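You operate a simulated robot arm through the tools that you are given. There is no shell and no other tool. Be economical: measure what you need, move in short steps, check, and stop when the job is done.

You run a simulated robot arm. Do the job below in one go: nothing can be reset, and whatever is moved stays where it is left.

JOB
Switch the gauge switch on. Press the purple button two times. Take the cardboard tube and put it on the green mat on the packing bench. Open the drawer of the plate bench, put the beige sponge on the top of the planning bench away in the inside of the plate bench's drawer and shut the drawer again. Put the pot labelled "cyan" from the top of the planning bench on the top of the paper pallets by the sink and the pot marked "waste" on the blue tape roll. Put the filter marked "TYPE 6" from the shelf under the planning bench on the top of the planning bench and the filter marked "TYPE 7" on the top of the wash bench. The order is free. Set down upright: pot, filter.

Only the result counts: the job must be done as asked and must still hold three seconds after the hand-in. Knocking over, shifting, dropping, spilling or breaking anything else fails it.

ROBOT AND FRAMES
A 7-joint arm with a fingered hand on a trunk, on a base that drives. Base frame: it is fixed to the floor where the robot stands at the start and does not move with it; the origin is under the middle of the robot, x ahead of it, y to its left, z up. Readings come in mm, rad, newtons and seconds.
Its first joint turns from -2.601 to 2.601 rad. Places, roughly: beige sponge (8x5x4 cm) [-100, -1300, 900]; blue pot, grey pot, yellow pot [-250, -1500, 750]; blue tape roll (9x9x4 cm) [-300, -2000, 900]; cardboard tube (5x5x3 cm) [-200, -1200, 900]; drawer of the plate bench [-9200, -200, 700]; filter [0, -1250, 500]; gauge switch [600, 0, 900]; green mat on the packing bench (58x18 cm) [-2620, -4560, 840]; inside of the plate bench's drawer [-9200, -300, 700]; purple button [0, -1000, 900]; top of the paper pallets by the sink [-1900, 1800, 1100]; top of the planning bench [-200, -1600, 800]; top of the wash bench [100, 2400, 800]. Payload 3.5 kg.
The TCP is the grasp point between the finger pads, 30 mm short of the fingertips. In the tool frame z runs along the fingers and y along their closing line. The gripper opens to 104 mm. The gripper's body begins 35 mm behind the TCP. The gripper is a hand of 4 fingers: y runs from the thumb to the fingers, the wrist lies at [-15, -110, -186] in the tool frame.
Orientation is that of the tool frame in the base frame, as a unit quaternion [w, x, y, z]. With the fingers straight down and the wrist toward the robot, the tool's x, y and z point along [0, 1, 0], [1, 0, 0] and [0, 0, -1] of the base frame.

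CONTROLS
- The arm moves only by the tool move_arm. Its argument "targets" is a list that holds one entry, the list of rows, each a list of 6 numbers: the shift along the tool's x, y, z in units of 25 mm (1.0 is 25 mm), then the turn, a rotation vector about the tool's x, y, z in units of 6 degrees (1.0 is 6 degrees). In form: [[[dx, dy, dz, wx, wy, wz], ...]]. A call has 1 to 10 rows; each row shifts and turns the commanded pose from where the row before left it, along the tool's axes as they then stand. A call with a number of a shift or a turn outside -1 to 1 is refused whole. A row lasts 0.2 s, in which the tool goes at most 50 mm and 0.15 rad; a call with a longer step from one row to the next is refused whole. Where a pose cannot be reached the arm comes as near as it can. A force on the tool above 40 N (or 10 N above the force at the start of the call, whichever is more), or a blocked arm, ends the call early, and 0.2 s more pass. In this call time passes only in rows, and 0.2 s behind the last. It gives the time, the measured TCP pose, the force on the tool (base axes), the opening and the grip force at its end, in the units of the frame above (readings bear some noise), with the torque about the TCP (base axes, N m) and any sound that the robot's microphone picked up, and new pictures: "show" is both (left out), scene, wrist or none.
- Cameras (640 x 400 px; columns grow to the right, rows downward): "scene" is now at [-13.4, 90.9, 1459.2]; the picture's right is [-0.93, -0.37, -0.00], its down [-0.24, 0.60, -0.77] and it looks along [0.28, -0.71, -0.64] (base axes); focal length 256 px, centre (320, 200). "wrist" rides on the gripper at [61, -92, -130] in the tool frame; the picture's right is [-0.81, 0.28, -0.52], its down [-0.53, -0.71, 0.45] and it looks along [-0.24, 0.64, 0.72] (tool axes); focal length 275 px, centre (320, 200). There is no depth. A picture from a camera that has moved, and an enlarged one, comes with that camera's place and axes in the base frame and with its lens.
- raise_lower(by): slides the trunk up (or, below 0, down) by that many mm; the arm and the scene camera ride with it, the base frame stays. It gives what a move gives, with no picture.
- steer(legs): drives the robot by 1 to 6 legs, each [ahead, left, turn to the left] in mm, mm and rad, along the robot's own axes; the way and the turn of a leg run together, so that a leg with both is an arc; at most 1500 mm and 3.142 rad a leg. The arm and the cameras ride along, it lands a little off, and it stops where it bumps. It gives what a move gives, and a new picture of the scene camera.
- set_fingers(index, middle, ring, thumb_bend, thumb_turn): sets how far each is bent, from 0 (flat) to 1 (curled in); at 0.3 the hand is open as for a grip, at 0.7 the pads meet at the TCP. One left out holds its place. A second passes; each finger stops where it meets its share of the squeeze, and holds until it gets a number again. It is the only way to open and close the hand. It gives what a move gives, with no picture; readings hold the bend of each and the force on the fingers (four entries, about 0 where the hand has none), thumb and palm. thumb_turn goes from beside the hand (0) to across from the fingers (1), as for a grip.
- head_to(pan, tilt): turns the head with the scene camera to pan (to the left, within 2.705 rad either way) and tilt (down, from -0.506 to 1.204), counted from straight ahead of the robot. It gives what a move gives, and a new picture of the scene camera.
- zoom(camera, box): a new picture of the part [left, top, right, bottom] of that camera's present view, enlarged. The clock stands still meanwhile.
- close_job(): hands the job in; it is judged then, once.

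Go step by step. Nothing tells you exact positions but the pictures and the camera data: compare them with the known pose of the tool, close in by small moves and look again before you grip or let go. The budget is 483 turns and 360 pictures, counting those below and the enlarged ones. Unless the task says otherwise, let go and move clear before handing in.

The tools are called after ">>>" by a JSON object that holds its "name" and its "arguments". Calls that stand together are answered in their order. move_arm: Moves the arm, as the interface text tells. Its arguments: {"type":"object","properties":{"targets":{"type":"array","items":{"type":"array","items":{"type":"array","items":{"type":"number"}}}},"show":{"type":"string","enum":["both","scene","wrist","none"]}},"required":["targets"]} The other tools are called the same way: raise_lower (by) slides the trunk up or down; set_fingers (index, middle, ring, thumb_bend, thumb_turn) moves the fingers one by one; steer (legs) drives the base; head_to (pan, tilt) turns the head that bears the scene camera; zoom (camera, box) takes an enlarged picture of a part of a camera's view; close_job () hands the job in.

At the start:

```text
time: 0.0
tool_pos: [124.1, -472.6, 1000.1]
tool_rot: [0.006, 0.707, 0.707, -0.006]
force: [-56.8, -583.6, 166.8]
torque: [92.12, 9.07, 62.89]
opening: 103.5
gripper_force: 0.0
shape: jaw
bend: [0.3, 0.3, 0.3, 0.3, 0.98]
finger forces: [0.0, 0.1, 0.1, 0.0, 0.0, 0.0]
trunk travel left (down, up): [-500.0, 210.0]
robot x, y, heading: [-0.1, -2.0, 0.005]
head pan, tilt: [-1.196, 0.698]
```

scene: 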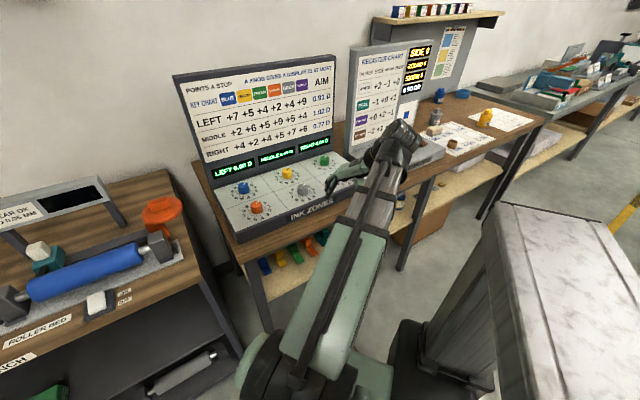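
wrist: 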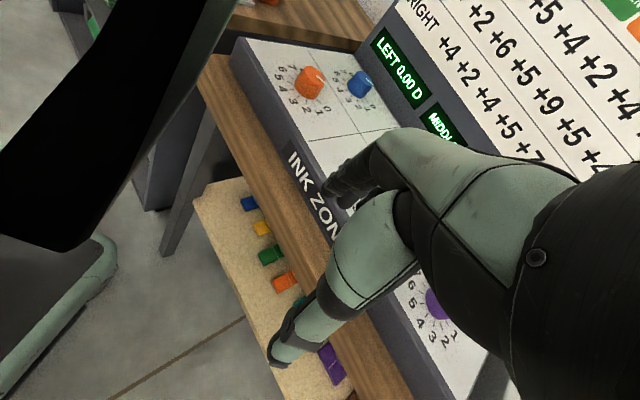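

The arm is over the ink-zone console and the reading shows a large force, so I'll look around before moving anything.

>>> {"name": "zoom", "arguments": {"camera": "scene", "box": [300, 0, 560, 200]}}

>>> {"name": "head_to", "arguments": {"pan": 0, "tilt": 0.5}}

>>> {"name": "head_to", "arguments": {"pan": -2.0, "tilt": 0.5}}

```text
2.00 times, centred on (430, 100) of scene
camera zoom: at [-13.4, 90.9, 1459.2], right [-0.93, -0.37, 0.0], down [-0.24, 0.6, -0.77], along [0.28, -0.71, -0.64], focal length 512 px, centre (100, 400)
```

zoom: 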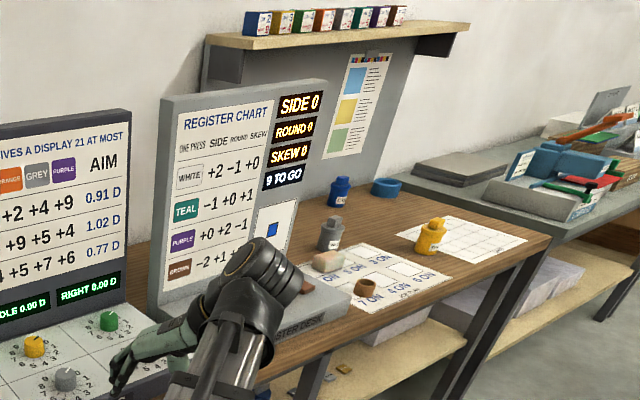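

```text
time: 1.4
tool_pos: [122.7, -471.9, 1000.5]
tool_rot: [0.008, 0.706, 0.708, -0.007]
force: [-45.0, -499.0, 195.4]
torque: [82.61, 13.5, 53.54]
opening: 103.6
gripper_force: 0.1
shape: jaw
bend: [0.3, 0.3, 0.3, 0.3, 0.98]
finger forces: [0.1, 0.0, 0.1, 0.0, 0.0, 0.1]
trunk travel left (down, up): [-500.0, 210.0]
robot x, y, heading: [-2.8, -2.0, -0.003]
head pan, tilt: [0.0, 0.499]
camera scene: at [46.4, 169.9, 1476.7], right [0.0, -1.0, 0.0], down [-0.48, 0.0, -0.88], along [0.88, 0.0, -0.48], focal length 256 px, centre (320, 200)
```

scene: 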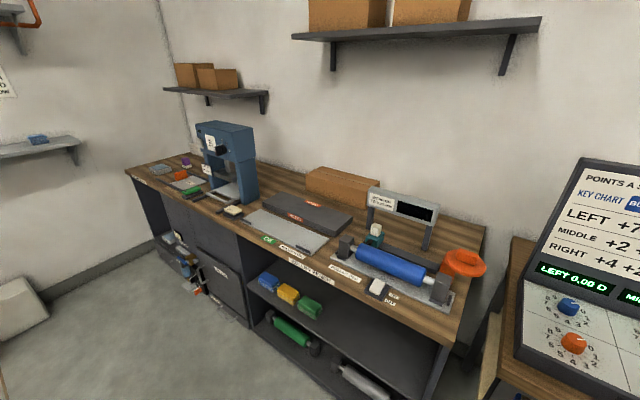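

```text
time: 3.3
tool_pos: [123.0, -472.4, 1000.2]
tool_rot: [0.008, 0.707, 0.708, -0.007]
force: [-39.9, -485.7, 178.5]
torque: [79.5, 12.55, 51.84]
opening: 103.4
gripper_force: 0.2
shape: jaw
bend: [0.3, 0.3, 0.3, 0.3, 0.98]
finger forces: [0.0, 0.1, 0.1, 0.1, 0.1, 0.0]
trunk travel left (down, up): [-500.0, 210.0]
robot x, y, heading: [-5.0, 3.7, 0.002]
head pan, tilt: [-2.0, 0.499]
camera scene: at [-82.4, 87.2, 1476.7], right [-0.91, 0.42, 0.0], down [0.2, 0.44, -0.88], along [-0.36, -0.8, -0.48], focal length 256 px, centre (320, 200)
```

scene: 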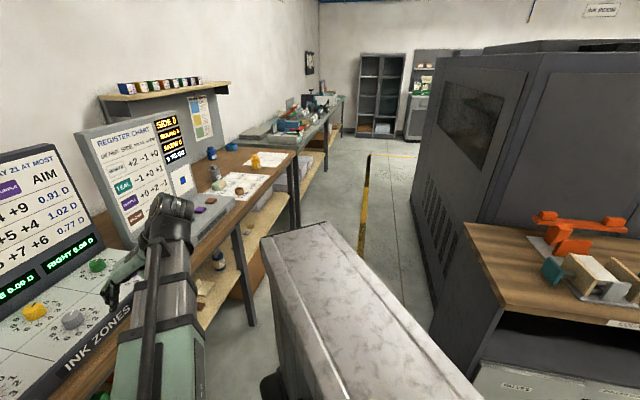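

The force is still about 500 N along -y, so I'll back the tool off gently toward the robot and see whether it drops.

>>> {"name": "move_arm", "arguments": {"targets": [[[0.4, 0, -0.4, 0, 0, 0]]], "show": "both"}}

```text
time: 3.7
tool_pos: [122.4, -470.5, 1006.3]
tool_rot: [0.015, 0.707, 0.707, -0.012]
force: [-53.3, -445.0, 253.9]
torque: [79.71, 18.56, 48.83]
opening: 103.7
gripper_force: 0.1
shape: jaw
bend: [0.3, 0.3, 0.3, 0.3, 0.98]
finger forces: [0.0, 0.0, 0.0, 0.0, 0.1, 0.0]
trunk travel left (down, up): [-500.0, 210.0]
robot x, y, heading: [-1.8, 2.4, 0.002]
head pan, tilt: [-2.0, 0.499]
stopped in row 1: the force on the tool passed its limit at 536 N (the readings are from after the stop); the commanded pose is now the measured one
camera scene: at [-82.4, 87.0, 1476.7], right [-0.91, 0.42, 0.0], down [0.2, 0.44, -0.88], along [-0.37, -0.8, -0.48], focal length 256 px, centre (320, 200)
camera wrist: at [30.3, -403.9, 1134.6], right [0.27, -0.79, 0.55], down [-0.71, -0.55, -0.44], along [0.65, -0.27, -0.71], focal length 275 px, centre (320, 200)
```

scene: 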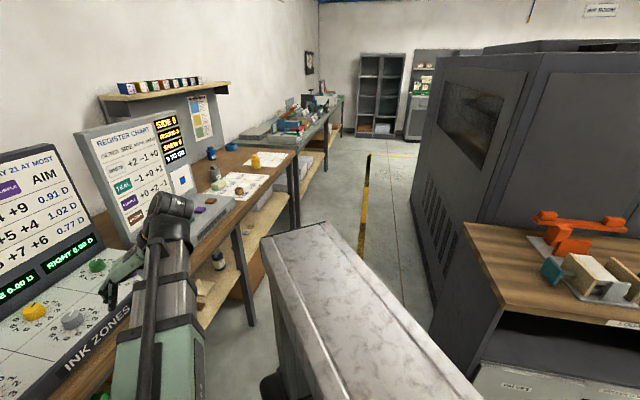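
wrist: 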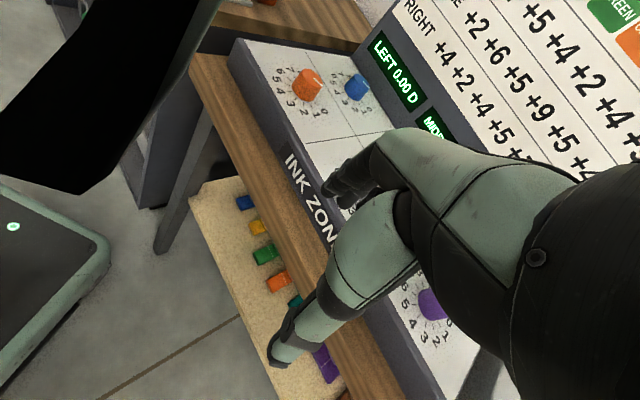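

The force has hardly changed, so I'll look straight down for what the arm or body is touching.

>>> {"name": "head_to", "arguments": {"pan": -1.5, "tilt": 1.2}}

>>> {"name": "head_to", "arguments": {"pan": -2.6, "tilt": 0.9}}

>>> {"name": "head_to", "arguments": {"pan": 1.2, "tilt": 0.7}}

```text
time: 4.8
tool_pos: [122.1, -470.0, 1005.1]
tool_rot: [0.017, 0.706, 0.707, -0.014]
force: [-35.3, -428.4, 171.3]
torque: [71.04, 12.61, 45.92]
opening: 103.8
gripper_force: 0.1
shape: jaw
bend: [0.3, 0.3, 0.3, 0.3, 0.98]
finger forces: [0.0, 0.1, 0.0, 0.1, 0.1, 0.0]
trunk travel left (down, up): [-500.0, 210.0]
robot x, y, heading: [-1.2, 0.6, 0.001]
head pan, tilt: [-1.499, 1.201]
camera scene: at [-40.6, 114.1, 1423.1], right [-1.0, -0.07, 0.0], down [-0.07, 0.93, -0.36], along [0.03, -0.36, -0.93], focal length 256 px, centre (320, 200)
```

scene: 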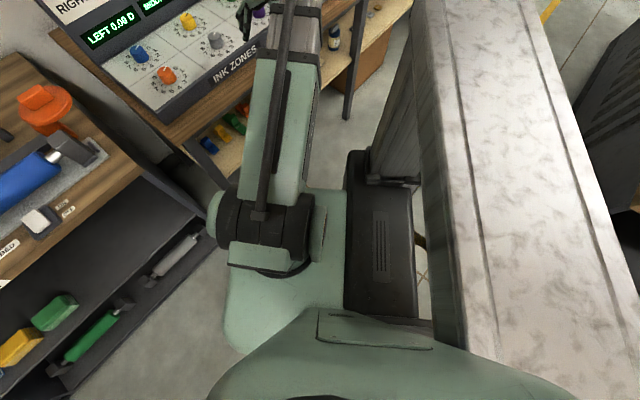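

```text
time: 6.1
tool_pos: [123.6, -471.8, 1006.9]
tool_rot: [0.017, 0.706, 0.708, -0.014]
force: [-35.7, -423.4, 161.5]
torque: [69.41, 11.4, 45.4]
opening: 103.8
gripper_force: 0.0
shape: jaw
bend: [0.3, 0.3, 0.3, 0.3, 0.98]
finger forces: [0.1, 0.0, 0.1, 0.0, 0.1, 0.1]
trunk travel left (down, up): [-500.0, 210.0]
robot x, y, heading: [-3.6, 1.5, -0.001]
head pan, tilt: [-2.601, 0.901]
camera scene: at [-109.3, 131.0, 1442.8], right [-0.52, 0.86, 0.0], down [0.67, 0.4, -0.62], along [-0.53, -0.32, -0.78], focal length 256 px, centre (320, 200)
```

scene: 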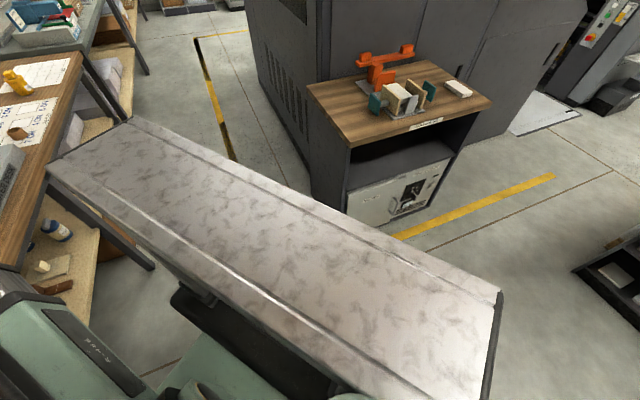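

```text
time: 9.2
tool_pos: [122.0, -470.3, 1004.5]
tool_rot: [0.018, 0.707, 0.707, -0.014]
force: [-33.2, -420.0, 157.1]
torque: [68.46, 11.19, 44.86]
opening: 103.4
gripper_force: 0.1
shape: jaw
bend: [0.3, 0.3, 0.3, 0.3, 0.98]
finger forces: [0.1, 0.0, 0.0, 0.0, 0.0, 0.1]
trunk travel left (down, up): [-500.0, 210.0]
robot x, y, heading: [-0.9, 0.5, -0.002]
head pan, tilt: [1.201, 0.7]
camera scene: at [-13.9, 249.2, 1459.0], right [0.93, -0.36, 0.0], down [-0.23, -0.6, -0.76], along [0.28, 0.71, -0.64], focal length 256 px, centre (320, 200)
```

scene: 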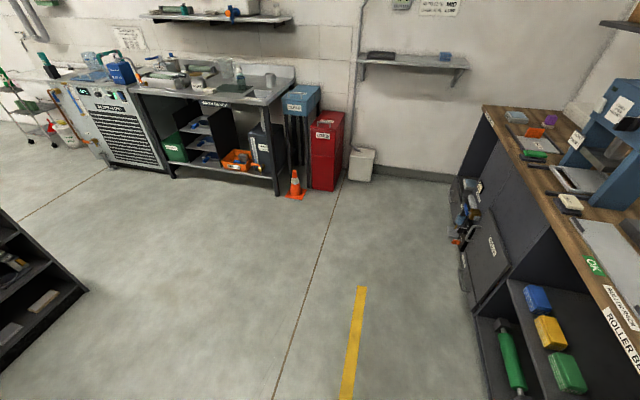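

A long metal trough stands just behind the robot. I'll check the hand up close for contact.

>>> {"name": "head_to", "arguments": {"pan": -1.2, "tilt": 0.8}}

>>> {"name": "zoom", "arguments": {"camera": "scene", "box": [220, 60, 460, 210]}}

```text
time: 11.4
tool_pos: [123.3, -469.5, 1005.3]
tool_rot: [0.018, 0.706, 0.708, -0.014]
force: [-33.4, -418.0, 156.7]
torque: [68.35, 11.17, 44.8]
opening: 103.4
gripper_force: 0.0
shape: jaw
bend: [0.3, 0.3, 0.3, 0.3, 0.98]
finger forces: [0.1, 0.0, 0.1, 0.0, 0.0, 0.1]
trunk travel left (down, up): [-500.0, 210.0]
robot x, y, heading: [-0.0, 1.7, 0.002]
head pan, tilt: [-1.201, 0.799]
camera scene: at [-15.4, 94.8, 1450.8], right [-0.93, -0.36, 0.0], down [-0.26, 0.67, -0.7], along [0.25, -0.65, -0.72], focal length 256 px, centre (320, 200)
```

scene: 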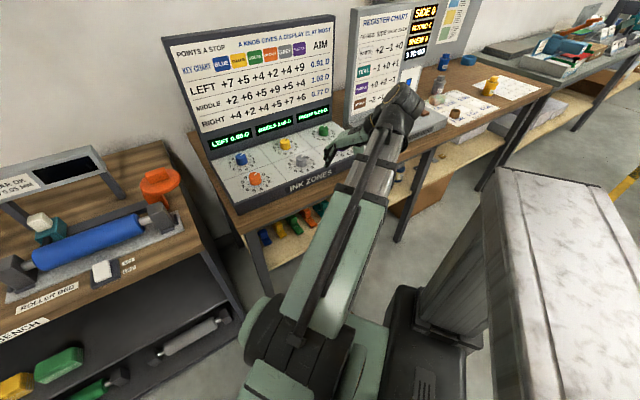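

```text
2.67 times, centred on (340, 135) of scene
camera zoom: at [-15.4, 94.8, 1450.8], right [-0.93, -0.36, 0.0], down [-0.26, 0.67, -0.7], along [0.25, -0.65, -0.72], focal length 683 px, centre (267, 373)
```

zoom: 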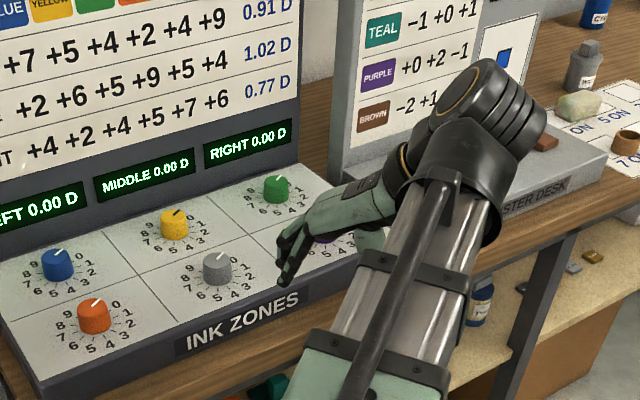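

Nothing visible explains the force, so I'll drive straight back from the bench a little and watch it.

>>> {"name": "steer", "arguments": {"legs": [[0, 80, 0]]}}

```text
time: 12.5
tool_pos: [123.1, -389.9, 1007.1]
tool_rot: [0.019, 0.705, 0.709, -0.013]
force: [-32.3, -419.6, 155.6]
torque: [68.35, 11.28, 44.75]
opening: 103.8
gripper_force: 0.0
shape: jaw
bend: [0.3, 0.3, 0.3, 0.3, 0.98]
finger forces: [0.0, 0.0, 0.0, 0.1, 0.0, 0.0]
trunk travel left (down, up): [-500.0, 210.0]
robot x, y, heading: [0.1, 80.4, 0.002]
head pan, tilt: [-1.201, 0.799]
camera scene: at [-15.6, 175.7, 1450.7], right [-0.93, -0.36, 0.0], down [-0.26, 0.67, -0.7], along [0.25, -0.65, -0.72], focal length 256 px, centre (320, 200)
```

scene: 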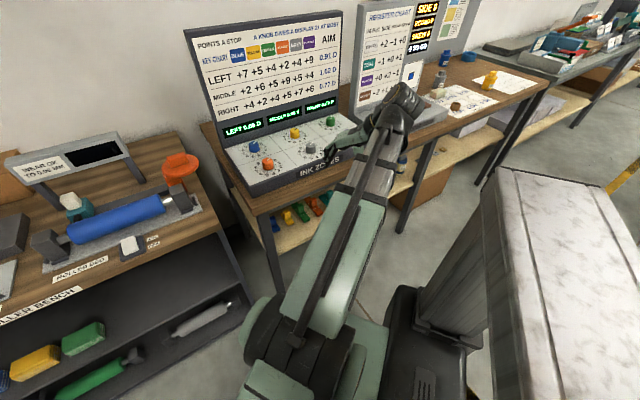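

The "trough" rides along, so it is part of the robot and the force comes from self-contact. I'll move back further for room, then extend the arm outward.

>>> {"name": "steer", "arguments": {"legs": [[0, 300, 0]]}}

>>> {"name": "move_arm", "arguments": {"targets": [[[-1, 0, 0, 0, 0, 0], [-1, 0, 0, 0, 0, 0], [-1, 0, 0, 0, 0, 0], [-1, 0, 0, 0, 0, 0]]], "show": "none"}}

```text
time: 14.5
tool_pos: [124.2, -92.3, 1006.0]
tool_rot: [0.019, 0.704, 0.71, -0.015]
force: [-28.8, -362.9, 134.5]
torque: [59.0, 9.81, 38.98]
opening: 103.5
gripper_force: 0.0
shape: jaw
bend: [0.3, 0.3, 0.3, 0.3, 0.98]
finger forces: [0.0, 0.1, 0.0, 0.0, 0.0, 0.1]
trunk travel left (down, up): [-500.0, 210.0]
robot x, y, heading: [-4.2, 380.0, 0.013]
head pan, tilt: [-1.201, 0.799]
camera scene: at [-17.7, 472.3, 1450.8], right [-0.93, -0.37, 0.0], down [-0.26, 0.67, -0.7], along [0.26, -0.65, -0.72], focal length 256 px, centre (320, 200)
```

scene: 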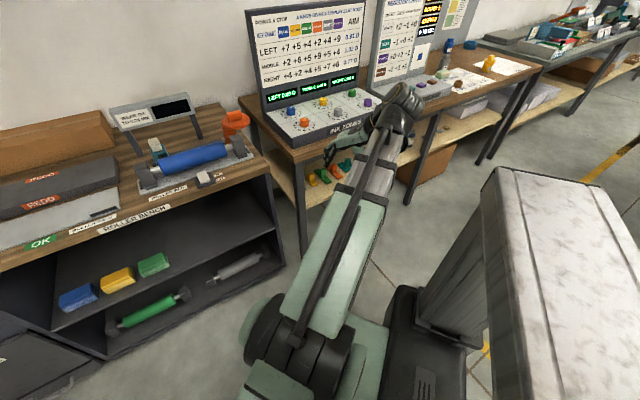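

```text
time: 15.1
tool_pos: [124.6, -125.8, 1007.2]
tool_rot: [0.013, 0.704, 0.71, -0.011]
force: [-22.9, -235.0, 122.0]
torque: [41.23, 9.38, 25.61]
opening: 103.6
gripper_force: 0.0
shape: jaw
bend: [0.3, 0.3, 0.3, 0.3, 0.98]
finger forces: [0.0, 0.0, 0.0, 0.0, 0.1, 0.1]
trunk travel left (down, up): [-500.0, 210.0]
robot x, y, heading: [-3.2, 376.7, 0.013]
head pan, tilt: [-1.201, 0.799]
stopped in row 2: the force on the tool passed its limit at 410 N (the readings are from after the stop); the commanded pose is now the measured one
```

Moving outward lowers the force, so I'll continue.

>>> {"name": "move_arm", "arguments": {"targets": [[[-0.5, 0, 0, 0, 0, 0], [-0.5, 0, 0, 0, 0, 0], [-1, 0, 0, 0, 0, 0], [-1, 0, 0, 0, 0, 0], [-1, 0, 0, 0, 0, 0], [-1, 0, 0, 0, 0, 0]]], "show": "none"}}

>>> {"name": "move_arm", "arguments": {"targets": [[[-1, 0, 0, 0, 0, 0], [-1, 0, 0, 0, 0, 0], [-1, 0, 0, 0, 0, 0]]], "show": "both"}}

```text
time: 16.5
tool_pos: [124.9, -254.3, 1010.0]
tool_rot: [0.013, 0.703, 0.711, -0.01]
force: [0.0, 0.0, 0.2]
torque: [-0.01, -0.03, 0.0]
opening: 103.7
gripper_force: 0.0
shape: jaw
bend: [0.3, 0.3, 0.3, 0.3, 0.98]
finger forces: [0.1, 0.1, 0.0, 0.0, 0.0, 0.0]
trunk travel left (down, up): [-500.0, 210.0]
robot x, y, heading: [-3.3, 376.6, 0.008]
head pan, tilt: [-1.201, 0.799]
```

```text
time: 17.3
tool_pos: [126.1, -329.2, 1016.3]
tool_rot: [0.012, 0.703, 0.711, -0.01]
force: [0.4, 0.0, -0.1]
torque: [0.0, -0.03, 0.01]
opening: 103.6
gripper_force: 0.1
shape: jaw
bend: [0.3, 0.3, 0.3, 0.3, 0.98]
finger forces: [0.0, 0.0, 0.0, 0.0, 0.0, 0.0]
trunk travel left (down, up): [-500.0, 210.0]
robot x, y, heading: [-3.9, 374.5, 0.008]
head pan, tilt: [-1.201, 0.799]
camera scene: at [-17.7, 472.0, 1450.8], right [-0.93, -0.37, 0.0], down [-0.26, 0.67, -0.7], along [0.26, -0.65, -0.72], focal length 256 px, centre (320, 200)
camera wrist: at [33.6, -264.5, 1145.4], right [0.28, -0.79, 0.54], down [-0.71, -0.55, -0.44], along [0.65, -0.26, -0.71], focal length 275 px, centre (320, 200)
```

scene: 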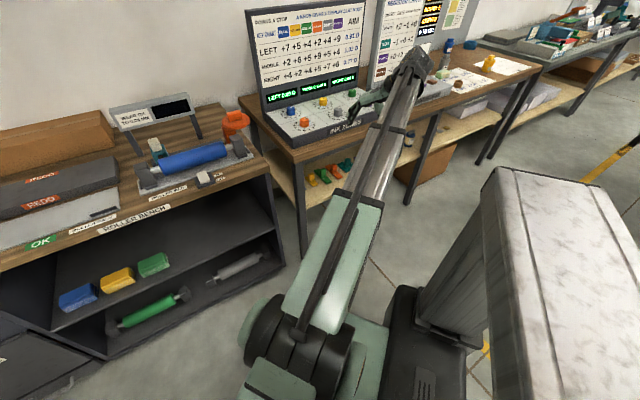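
wrist: 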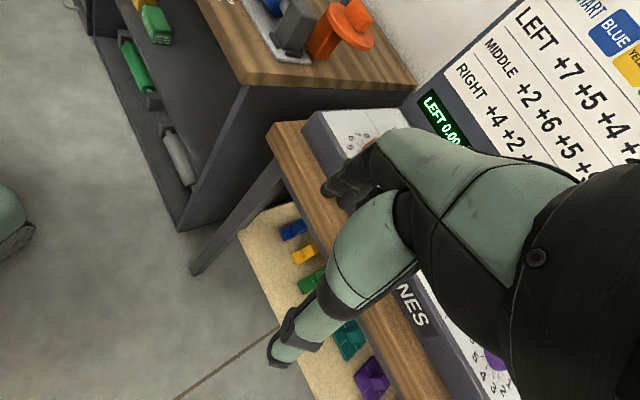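

The force is zero now. I'll look closely at the gauge switch on the roller bench and the register desk's buttons.

>>> {"name": "zoom", "arguments": {"camera": "scene", "box": [90, 90, 290, 215]}}

>>> {"name": "zoom", "arguments": {"camera": "scene", "box": [360, 10, 540, 122]}}

>>> {"name": "head_to", "arguments": {"pan": -0.3, "tilt": 0.6}}

```text
3.20 times, centred on (190, 152) of scene
camera zoom: at [-17.7, 472.0, 1450.8], right [-0.93, -0.37, 0.0], down [-0.26, 0.67, -0.7], along [0.26, -0.65, -0.72], focal length 820 px, centre (736, 352)
```

zoom: 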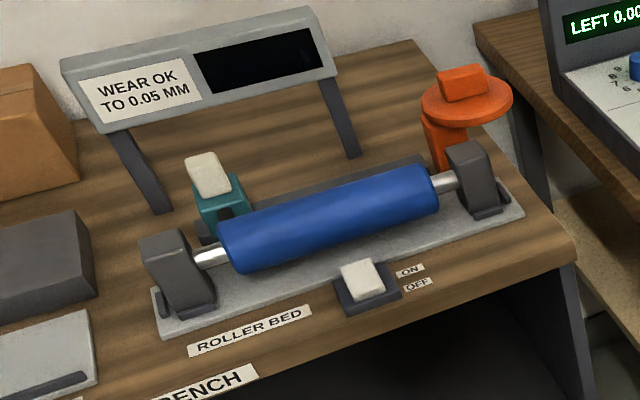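

```text
3.56 times, centred on (450, 66) of scene
camera zoom: at [-17.7, 472.0, 1450.8], right [-0.93, -0.37, 0.0], down [-0.26, 0.67, -0.7], along [0.26, -0.65, -0.72], focal length 911 px, centre (-142, 676)
```

zoom: 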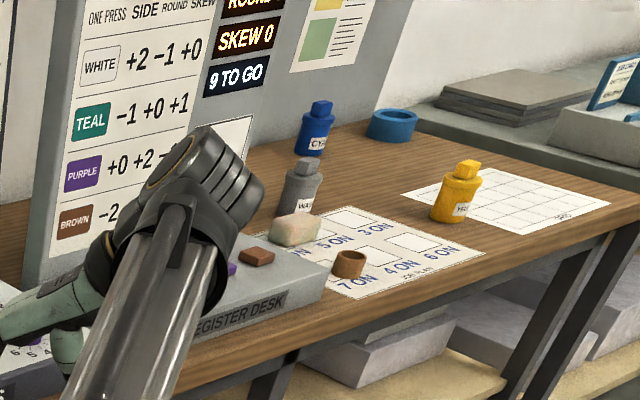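

```text
time: 18.5
tool_pos: [127.0, -328.2, 1014.6]
tool_rot: [0.013, 0.703, 0.711, -0.01]
force: [-1.2, 0.2, 0.2]
torque: [-0.01, 0.02, -0.01]
opening: 103.7
gripper_force: 0.0
shape: jaw
bend: [0.3, 0.3, 0.3, 0.3, 0.98]
finger forces: [0.1, 0.1, 0.0, 0.1, 0.1, 0.0]
trunk travel left (down, up): [-500.0, 210.0]
robot x, y, heading: [1.1, 379.6, 0.006]
head pan, tilt: [-0.3, 0.6]
camera scene: at [37.2, 521.5, 1467.6], right [-0.29, -0.96, 0.0], down [-0.54, 0.16, -0.82], along [0.79, -0.24, -0.57], focal length 256 px, centre (320, 200)
```

scene: 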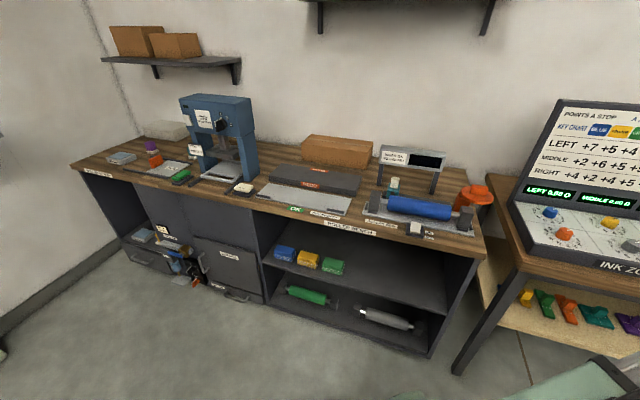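

The benches run diagonally in the base frame, with the wall direction about (0.62, 0.78). I'll swing the arm to the robot's front by pure translation, so that later I can face the benches.

>>> {"name": "move_arm", "arguments": {"targets": [[[0.5, 1, 0, 0, 0, 0], [0.5, 1, 0, 0, 0, 0], [0.5, 1, 0, 0, 0, 0], [0.5, 1, 0, 0, 0, 0], [0.5, 1, 0, 0, 0, 0], [0.5, 1, 0, 0, 0, 0], [0.5, 1, 0, 0, 0, 0], [0.5, 1, 0, 0, 0, 0], [0.6, 1, 0, 0, 0, 0], [0.6, 1, 0, 0, 0, 0]]], "show": "none"}}

>>> {"name": "move_arm", "arguments": {"targets": [[[0.8, 1, 0, 0, 0, 0], [0.8, 1, 0, 0, 0, 0], [0.8, 1, 0, 0, 0, 0], [0.8, 1, 0, 0, 0, 0], [1, 0.8, 0, 0, 0, 0], [1, 0.8, 0, 0, 0, 0], [1, 0.7, 0, 0, 0, 0], [1, 0.6, 0, 0, 0, 0], [1, 0.5, 0, 0, 0, 0], [1, 0.4, 0, 0, 0, 0]]], "show": "scene"}}

```text
time: 20.7
tool_pos: [373.5, -195.4, 1012.0]
tool_rot: [0.013, 0.703, 0.711, -0.01]
force: [-0.9, 0.4, 1.3]
torque: [-0.02, -0.01, 0.05]
opening: 103.8
gripper_force: 0.0
shape: jaw
bend: [0.3, 0.3, 0.3, 0.3, 0.98]
finger forces: [0.0, 0.1, 0.1, 0.0, 0.0, 0.0]
trunk travel left (down, up): [-500.0, 210.0]
robot x, y, heading: [-2.4, 374.6, 0.009]
head pan, tilt: [-0.3, 0.6]
```

```text
time: 22.9
tool_pos: [567.8, 36.9, 1001.3]
tool_rot: [0.012, 0.703, 0.711, -0.01]
force: [0.5, -1.0, -0.4]
torque: [-0.01, -0.05, 0.0]
opening: 103.6
gripper_force: 0.1
shape: jaw
bend: [0.3, 0.3, 0.3, 0.3, 0.98]
finger forces: [0.0, 0.1, 0.1, 0.0, 0.0, 0.0]
trunk travel left (down, up): [-500.0, 210.0]
robot x, y, heading: [-0.9, 378.0, 0.012]
head pan, tilt: [-0.3, 0.6]
camera scene: at [37.3, 521.7, 1467.6], right [-0.29, -0.96, 0.0], down [-0.54, 0.16, -0.83], along [0.79, -0.24, -0.56], focal length 256 px, centre (320, 200)
```

scene: 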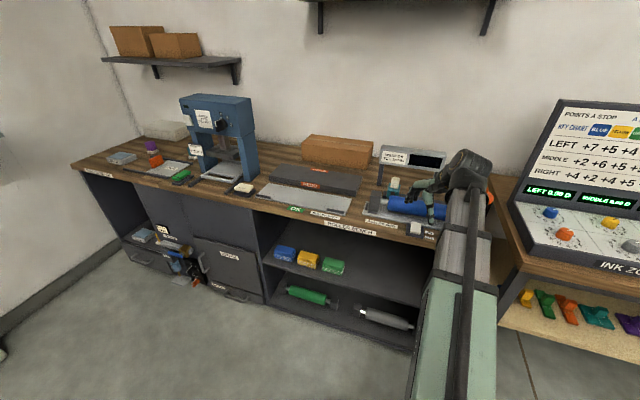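

The tool is nearly above the switch. I'll shape the hand to a single pointing finger and look through the wrist camera.

>>> {"name": "set_fingers", "arguments": {"index": 1, "ring": 1, "middle": 0.6, "thumb_bend": 0.3, "thumb_turn": 0}}

>>> {"name": "zoom", "arguments": {"camera": "wrist", "box": [0, 0, 640, 400]}}

>>> {"name": "zoom", "arguments": {"camera": "scene", "box": [360, 140, 520, 240]}}

```text
time: 23.9
tool_pos: [567.0, 35.5, 1000.4]
tool_rot: [0.012, 0.703, 0.711, -0.01]
force: [0.0, -0.8, -0.2]
torque: [0.01, 0.04, -0.01]
opening: 92.7
gripper_force: 0.0
shape: fingers
bend: [1.0, 0.6, 1.0, 0.3, 0.0]
finger forces: [0.0, 0.0, 0.0, 0.0, 0.0, 0.0]
trunk travel left (down, up): [-500.0, 210.0]
robot x, y, heading: [-2.7, 379.7, 0.007]
head pan, tilt: [-0.3, 0.6]
```

```text
1.00 times, centred on (320, 200) of wrist (not enlarged: the box is as wide or as high as the picture)
camera zoom: at [474.6, 99.9, 1130.1], right [0.28, -0.79, 0.54], down [-0.71, -0.55, -0.44], along [0.65, -0.26, -0.71], focal length 275 px, centre (320, 200)
```

zoom: 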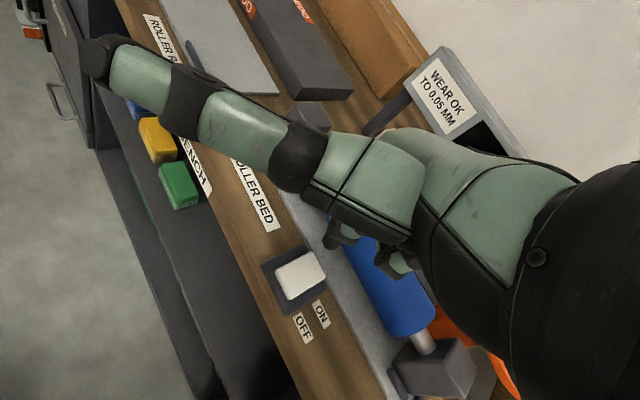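

```text
4.00 times, centred on (440, 190) of scene
camera zoom: at [37.2, 521.7, 1467.6], right [-0.29, -0.96, 0.0], down [-0.54, 0.16, -0.83], along [0.79, -0.24, -0.56], focal length 1024 px, centre (-160, 240)
```

zoom: 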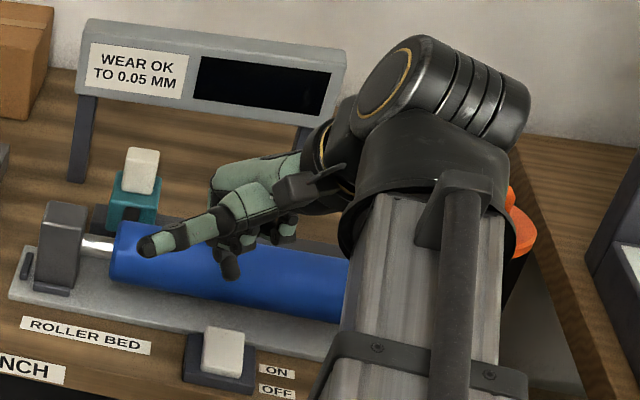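

The thumb at turn 0 sticks out sideways. Instead I'll use a pinch of middle finger and thumb as a pointer with a known tip at TCP+30 mm.

>>> {"name": "set_fingers", "arguments": {"thumb_turn": 1}}

>>> {"name": "set_fingers", "arguments": {"middle": 0.72, "thumb_bend": 0.7}}

>>> {"name": "zoom", "arguments": {"camera": "wrist", "box": [160, 100, 480, 300]}}

>>> {"name": "zoom", "arguments": {"camera": "scene", "box": [360, 140, 520, 240]}}

```text
time: 24.9
tool_pos: [566.4, 36.1, 1001.3]
tool_rot: [0.012, 0.704, 0.71, -0.01]
force: [-0.1, -0.1, 0.4]
torque: [0.0, 0.01, 0.02]
opening: 65.4
gripper_force: 0.1
shape: fingers
bend: [1.0, 0.6, 1.0, 0.3, 0.97]
finger forces: [0.1, 0.0, 0.0, 0.0, 0.0, 0.0]
trunk travel left (down, up): [-500.0, 210.0]
robot x, y, heading: [0.1, 380.3, 0.007]
head pan, tilt: [-0.3, 0.6]
```

```text
time: 25.9
tool_pos: [567.4, 34.9, 1000.2]
tool_rot: [0.013, 0.704, 0.71, -0.01]
force: [0.2, 0.4, -0.1]
torque: [0.0, 0.0, -0.01]
opening: 45.9
gripper_force: 0.1
shape: fingers
bend: [1.0, 0.72, 1.0, 0.7, 1.0]
finger forces: [0.1, 0.0, 0.0, 0.1, 0.0, 0.1]
trunk travel left (down, up): [-500.0, 210.0]
robot x, y, heading: [-2.7, 379.1, 0.012]
head pan, tilt: [-0.3, 0.6]
```

```text
2.00 times, centred on (320, 200) of wrist
camera zoom: at [474.6, 99.9, 1130.1], right [0.28, -0.79, 0.54], down [-0.71, -0.55, -0.44], along [0.65, -0.26, -0.71], focal length 551 px, centre (320, 200)
```

zoom: 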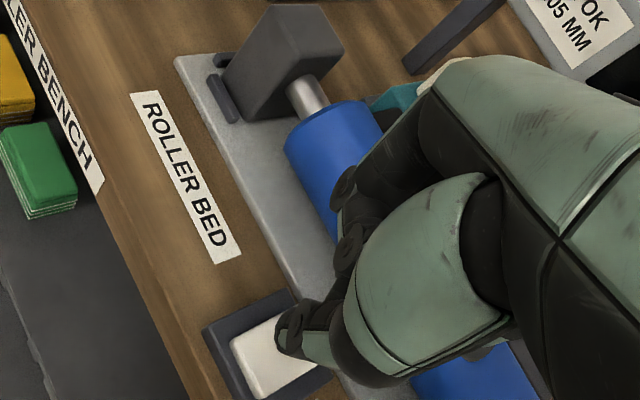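

```text
4.00 times, centred on (440, 190) of scene
camera zoom: at [37.2, 521.7, 1467.6], right [-0.29, -0.96, 0.0], down [-0.54, 0.16, -0.83], along [0.79, -0.24, -0.56], focal length 1024 px, centre (-160, 240)
```

zoom: 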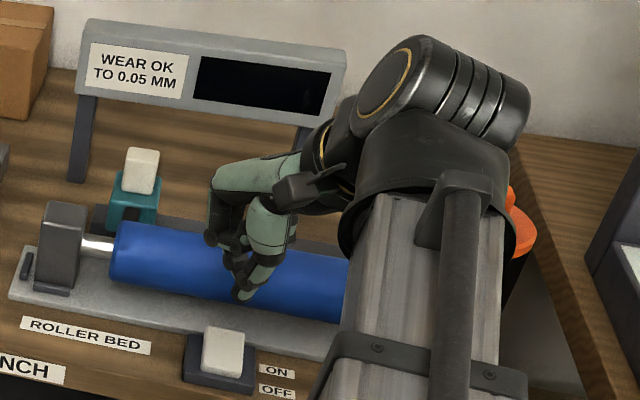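

The pointer tip matches TCP+30 mm, and the switch centre triangulates to about (597, 0, 885). The roller is right behind it, so I'll yaw the hand to face the wall and tilt it so the curled fingers stay clear.

>>> {"name": "move_arm", "arguments": {"targets": [[[0, 0, -0.6, 0, 0, 1], [0, 0, 0, 0, 0, 1], [0, 0, 0, 0, 0, 1], [0, 0, 0, 0, 0, 1], [0, 0, 0, 0, 0, 1], [0, 0, 0, 0, 0, 1], [0, 0, 0, -1, 0, 0], [0, 0, 0, -1, 0, 0], [0, 0, 0, -1, 0, 0], [0, 0, 0, -1, 0, 0]]], "show": "none"}}

>>> {"name": "move_arm", "arguments": {"targets": [[[0, 0, 0, -1, 0, 0], [0, 0, 0, -1, 0, 0], [0, 0, 0, -0.5, 0, 0]]], "show": "both"}}

```text
time: 28.1
tool_pos: [566.1, 37.3, 1020.8]
tool_rot: [0.2, 0.866, 0.449, 0.09]
force: [-0.6, 0.4, 0.1]
torque: [0.0, -0.01, 0.01]
opening: 46.3
gripper_force: 0.1
shape: fingers
bend: [1.0, 0.72, 1.0, 0.7, 1.0]
finger forces: [0.1, 0.0, 0.1, 0.0, 0.0, 0.2]
trunk travel left (down, up): [-500.0, 210.0]
robot x, y, heading: [-0.2, 376.4, 0.011]
head pan, tilt: [-0.3, 0.6]
```

```text
time: 28.9
tool_pos: [568.5, 36.9, 1017.6]
tool_rot: [0.312, 0.832, 0.434, 0.148]
force: [0.2, -0.7, 0.7]
torque: [0.0, 0.02, 0.02]
opening: 46.5
gripper_force: 0.2
shape: fingers
bend: [1.0, 0.72, 1.0, 0.7, 1.0]
finger forces: [0.0, 0.1, 0.0, 0.0, 0.1, 0.0]
trunk travel left (down, up): [-500.0, 210.0]
robot x, y, heading: [-1.4, 374.6, 0.005]
head pan, tilt: [-0.3, 0.6]
camera scene: at [37.2, 521.7, 1467.7], right [-0.29, -0.96, 0.0], down [-0.54, 0.16, -0.83], along [0.79, -0.24, -0.56], focal length 256 px, centre (320, 200)
camera wrist: at [478.6, 176.9, 1058.5], right [-0.56, -0.58, 0.59], down [-0.52, -0.3, -0.8], along [0.64, -0.76, -0.13], focal length 275 px, centre (320, 200)
```

scene: 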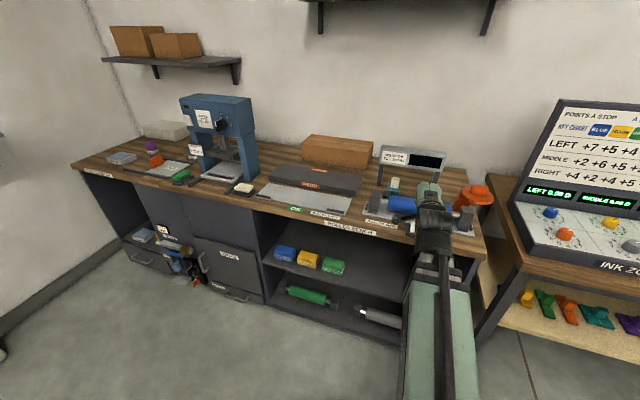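
wrist: 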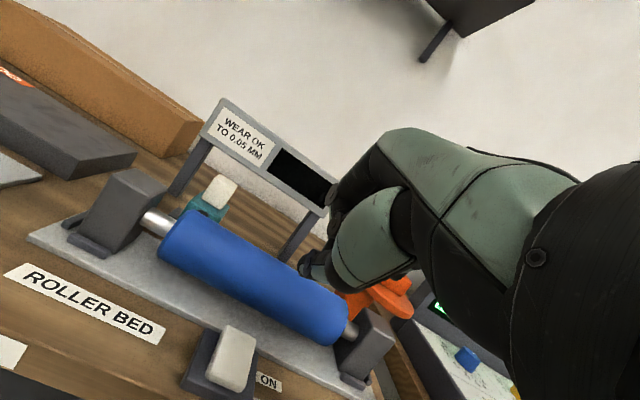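

The tip is about 30 mm short of the switch and 100 mm above it. I'll move in over the ON side and down to about 25 mm above it, then look.

>>> {"name": "move_arm", "arguments": {"targets": [[[-0.083, -0.227, 0.79, 0, 0, 0], [-0.083, -0.227, 0.79, 0, 0, 0], [-0.083, -0.227, 0.79, 0, 0, 0], [-0.083, -0.227, 0.79, 0, 0, 0]]], "show": "wrist"}}

>>> {"name": "zoom", "arguments": {"camera": "scene", "box": [360, 160, 520, 260]}}

```text
time: 29.9
tool_pos: [588.9, 10.3, 944.0]
tool_rot: [0.31, 0.833, 0.434, 0.148]
force: [-1.0, 0.0, -0.7]
torque: [0.0, 0.01, -0.01]
opening: 46.3
gripper_force: 0.1
shape: fingers
bend: [1.0, 0.72, 1.0, 0.7, 1.0]
finger forces: [0.0, 0.0, 0.0, 0.0, 0.0, 0.0]
trunk travel left (down, up): [-500.0, 210.0]
robot x, y, heading: [-0.1, 377.7, 0.007]
head pan, tilt: [-0.3, 0.6]
camera wrist: at [499.0, 149.3, 983.9], right [-0.56, -0.58, 0.59], down [-0.52, -0.3, -0.8], along [0.64, -0.76, -0.13], focal length 275 px, centre (320, 200)
```

wrist: 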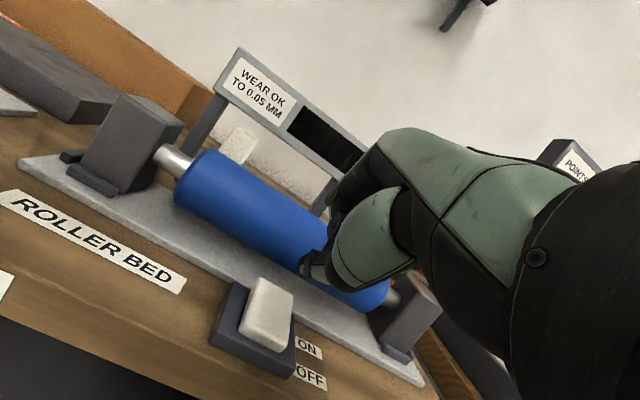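

```text
4.00 times, centred on (440, 210) of scene
camera zoom: at [37.2, 521.7, 1467.7], right [-0.29, -0.96, 0.0], down [-0.54, 0.16, -0.83], along [0.79, -0.24, -0.56], focal length 1024 px, centre (-160, 160)
```

zoom: 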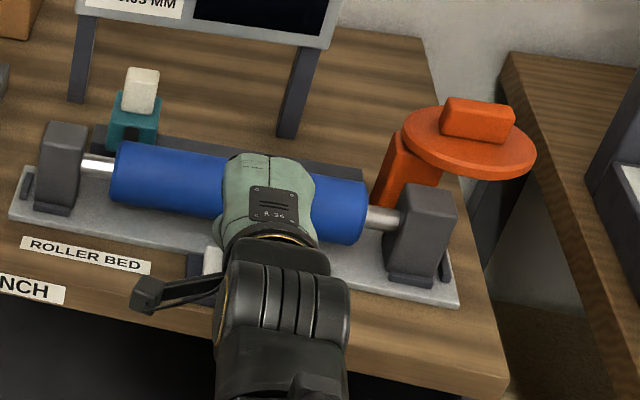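

By the wrist view the tip is about 8 mm too far right. I'll correct that and press down in small guarded steps.

>>> {"name": "move_arm", "arguments": {"targets": [[[0.21, -0.19, -0.17, 0, 0, 0], [0.01, -0.21, 0.243, 0, 0, 0], [0.01, -0.21, 0.243, 0, 0, 0], [0.01, -0.21, 0.243, 0, 0, 0], [0.01, -0.21, 0.243, 0, 0, 0]]], "show": "wrist"}}

```text
time: 31.1
tool_pos: [588.1, 17.7, 913.6]
tool_rot: [0.31, 0.833, 0.434, 0.148]
force: [0.6, -0.6, -0.4]
torque: [0.04, 0.01, -0.01]
opening: 46.0
gripper_force: 0.0
shape: fingers
bend: [1.0, 0.72, 1.0, 0.7, 1.0]
finger forces: [0.1, 0.0, 0.0, 0.1, 0.0, 0.1]
trunk travel left (down, up): [-500.0, 210.0]
robot x, y, heading: [-4.0, 377.6, 0.006]
head pan, tilt: [-0.3, 0.6]
camera wrist: at [497.5, 157.3, 953.3], right [-0.56, -0.58, 0.59], down [-0.52, -0.3, -0.8], along [0.64, -0.76, -0.13], focal length 275 px, centre (320, 200)
```

wrist: 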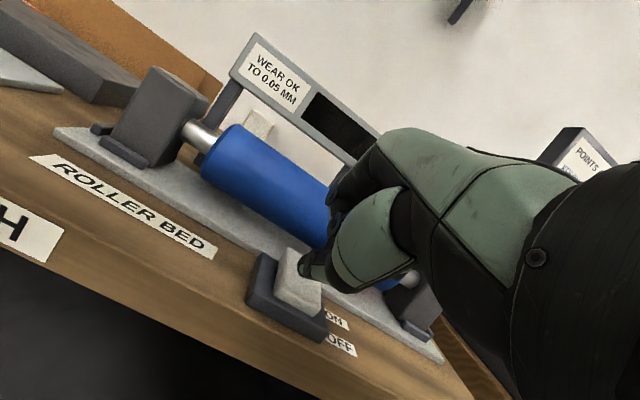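

The tip is right over the rocker's far end; pressing further.

>>> {"name": "move_arm", "arguments": {"targets": [[[0, -0.1, 0.122, 0, 0, 0], [0, -0.1, 0.122, 0, 0, 0], [0, -0.1, 0.122, 0, 0, 0], [0, -0.1, 0.122, 0, 0, 0], [0, -0.1, 0.122, 0, 0, 0]]], "show": "wrist"}}

>>> {"name": "zoom", "arguments": {"camera": "wrist", "box": [220, 200, 380, 300]}}

```text
time: 32.3
tool_pos: [586.6, 19.0, 895.2]
tool_rot: [0.31, 0.833, 0.434, 0.149]
force: [-5.7, 3.3, 14.2]
torque: [-0.04, -0.16, 0.06]
opening: 42.5
gripper_force: 8.8
shape: fingers
bend: [1.0, 0.72, 1.0, 0.75, 1.0]
finger forces: [0.0, 0.0, 0.1, 0.0, 16.6, 0.1]
trunk travel left (down, up): [-500.0, 210.0]
robot x, y, heading: [-1.0, 377.9, 0.011]
head pan, tilt: [-0.3, 0.6]
camera wrist: at [496.2, 158.2, 933.9], right [-0.56, -0.58, 0.59], down [-0.52, -0.31, -0.8], along [0.64, -0.76, -0.13], focal length 275 px, centre (320, 200)
```

wrist: 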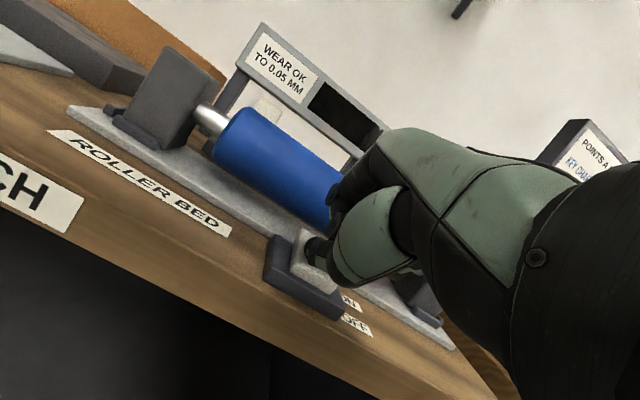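

```text
4.00 times, centred on (300, 250) of wrist
camera zoom: at [496.2, 158.2, 933.9], right [-0.56, -0.58, 0.59], down [-0.52, -0.31, -0.8], along [0.64, -0.76, -0.13], focal length 1101 px, centre (400, 0)
```

zoom: 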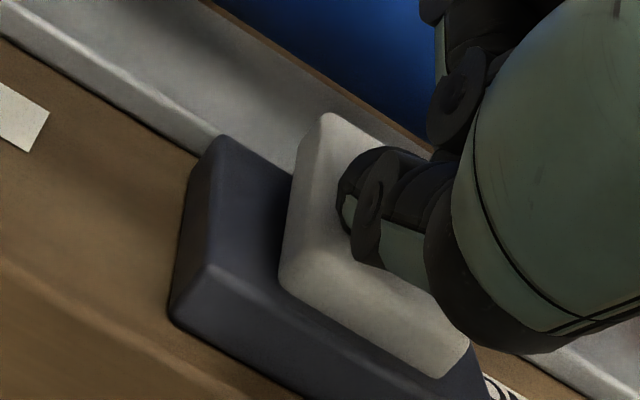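

It's in contact at 17 N. I'll press harder and check whether the gauge display lights up.

>>> {"name": "move_arm", "arguments": {"targets": [[[0, -0.1, 0.122, 0, 0, 0], [0, -0.1, 0.122, 0, 0, 0], [0, -0.1, 0.122, 0, 0, 0]]], "show": "wrist"}}

```text
time: 32.9
tool_pos: [586.0, 18.5, 892.7]
tool_rot: [0.318, 0.83, 0.432, 0.152]
force: [-5.6, 0.7, 26.7]
torque: [-0.34, -0.27, -0.08]
opening: 42.1
gripper_force: 15.2
shape: fingers
bend: [1.0, 0.73, 1.0, 0.76, 1.0]
finger forces: [0.0, 15.8, 0.0, 0.0, 14.2, 0.0]
trunk travel left (down, up): [-500.0, 210.0]
robot x, y, heading: [1.8, 376.4, 0.007]
head pan, tilt: [-0.3, 0.6]
stopped in row 3: the force on the tool passed its limit at 44 N (the readings are from after the stop); the commanded pose is now the measured one
camera wrist: at [495.2, 159.0, 929.3], right [-0.57, -0.57, 0.59], down [-0.51, -0.31, -0.8], along [0.64, -0.76, -0.12], focal length 275 px, centre (320, 200)
```

wrist: 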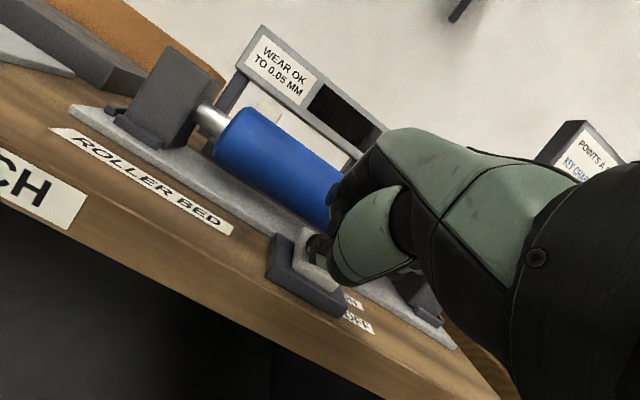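

The press reached 44 N. I'll retreat upward and look at the rocker and display.

>>> {"name": "move_arm", "arguments": {"targets": [[[0, 0.648, -0.761, 0, 0, 0], [0, 0.648, -0.761, 0, 0, 0], [0, 0.648, -0.761, 0, 0, 0], [0, 0, -1, 0, 0, 0], [0, 0, -1, 0, 0, 0], [0, 0, -1, 0, 0, 0]]], "show": "wrist"}}

>>> {"name": "zoom", "arguments": {"camera": "scene", "box": [360, 130, 520, 230]}}

```text
time: 34.3
tool_pos: [556.0, 46.8, 1021.3]
tool_rot: [0.313, 0.832, 0.434, 0.149]
force: [0.3, 0.2, 0.1]
torque: [-0.04, -0.01, 0.0]
opening: 45.9
gripper_force: 0.1
shape: fingers
bend: [1.0, 0.72, 1.0, 0.7, 1.0]
finger forces: [0.1, 0.1, 0.1, 0.0, 0.0, 0.0]
out of reach, approached as far as the arm can: row 6
trunk travel left (down, up): [-500.0, 210.0]
robot x, y, heading: [2.8, 379.2, 0.009]
head pan, tilt: [-0.3, 0.6]
camera wrist: at [466.2, 186.9, 1060.5], right [-0.56, -0.58, 0.59], down [-0.52, -0.31, -0.8], along [0.64, -0.76, -0.13], focal length 275 px, centre (320, 200)
```

wrist: 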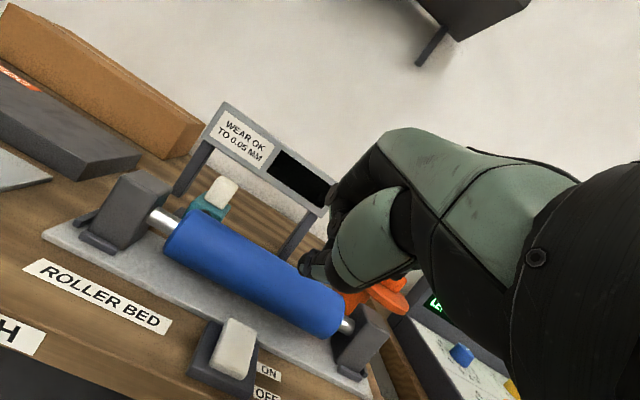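

```text
4.00 times, centred on (440, 180) of scene
camera zoom: at [37.2, 521.7, 1467.6], right [-0.29, -0.96, 0.0], down [-0.54, 0.16, -0.83], along [0.79, -0.24, -0.56], focal length 1024 px, centre (-160, 280)
```

zoom: 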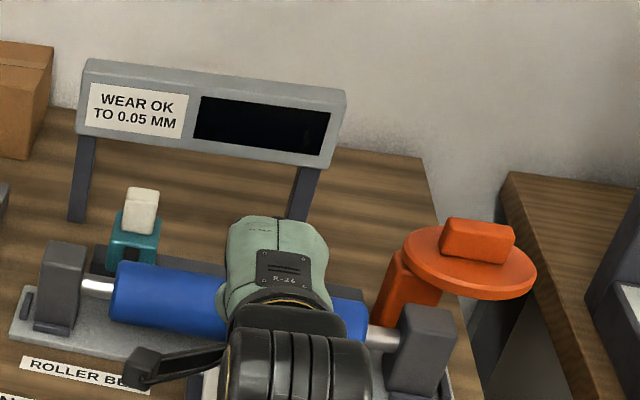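

The display is dark, so I'll check the rocker's tilt.

>>> {"name": "zoom", "arguments": {"camera": "wrist", "box": [160, 295, 320, 395]}}

```text
4.00 times, centred on (240, 345) of wrist
camera zoom: at [466.2, 186.9, 1060.5], right [-0.56, -0.58, 0.59], down [-0.52, -0.31, -0.8], along [0.64, -0.76, -0.13], focal length 1101 px, centre (640, -380)
```

zoom: 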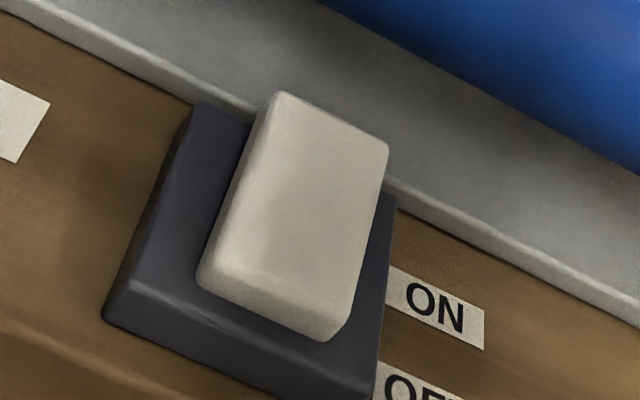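

The ON (far) side is still up, since my press was too close to the pivot. I'll press about 9 mm nearer the far edge.

>>> {"name": "move_arm", "arguments": {"targets": [[[-0.028, -0.164, 0.818, 0, 0, 0], [-0.028, -0.164, 0.818, 0, 0, 0], [-0.028, -0.164, 0.818, 0, 0, 0], [-0.028, -0.164, 0.818, 0, 0, 0], [-0.028, -0.164, 0.818, 0, 0, 0]]], "show": "wrist"}}

>>> {"name": "zoom", "arguments": {"camera": "wrist", "box": [220, 220, 380, 320]}}

```text
time: 35.5
tool_pos: [595.3, 10.4, 929.9]
tool_rot: [0.315, 0.831, 0.433, 0.149]
force: [0.3, -0.1, -1.1]
torque: [0.0, -0.03, -0.05]
opening: 46.3
gripper_force: 0.0
shape: fingers
bend: [1.0, 0.72, 1.0, 0.7, 1.0]
finger forces: [0.0, 0.0, 0.1, 0.0, 0.1, 0.0]
trunk travel left (down, up): [-500.0, 210.0]
robot x, y, heading: [0.8, 375.8, 0.013]
head pan, tilt: [-0.3, 0.6]
camera wrist: at [504.6, 150.6, 968.9], right [-0.57, -0.58, 0.59], down [-0.52, -0.31, -0.8], along [0.64, -0.76, -0.12], focal length 275 px, centre (320, 200)
```

wrist: 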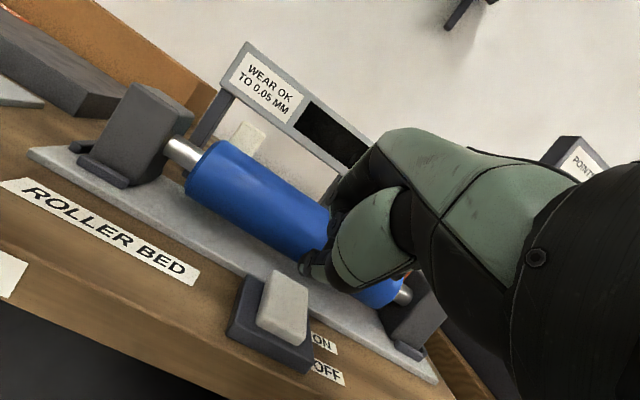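

```text
4.00 times, centred on (300, 270) of wrist
camera zoom: at [504.6, 150.6, 968.9], right [-0.57, -0.58, 0.59], down [-0.52, -0.31, -0.8], along [0.64, -0.76, -0.12], focal length 1101 px, centre (400, -80)
```

zoom: 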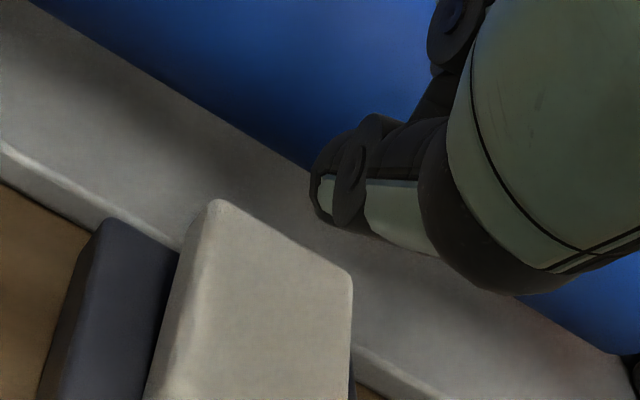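

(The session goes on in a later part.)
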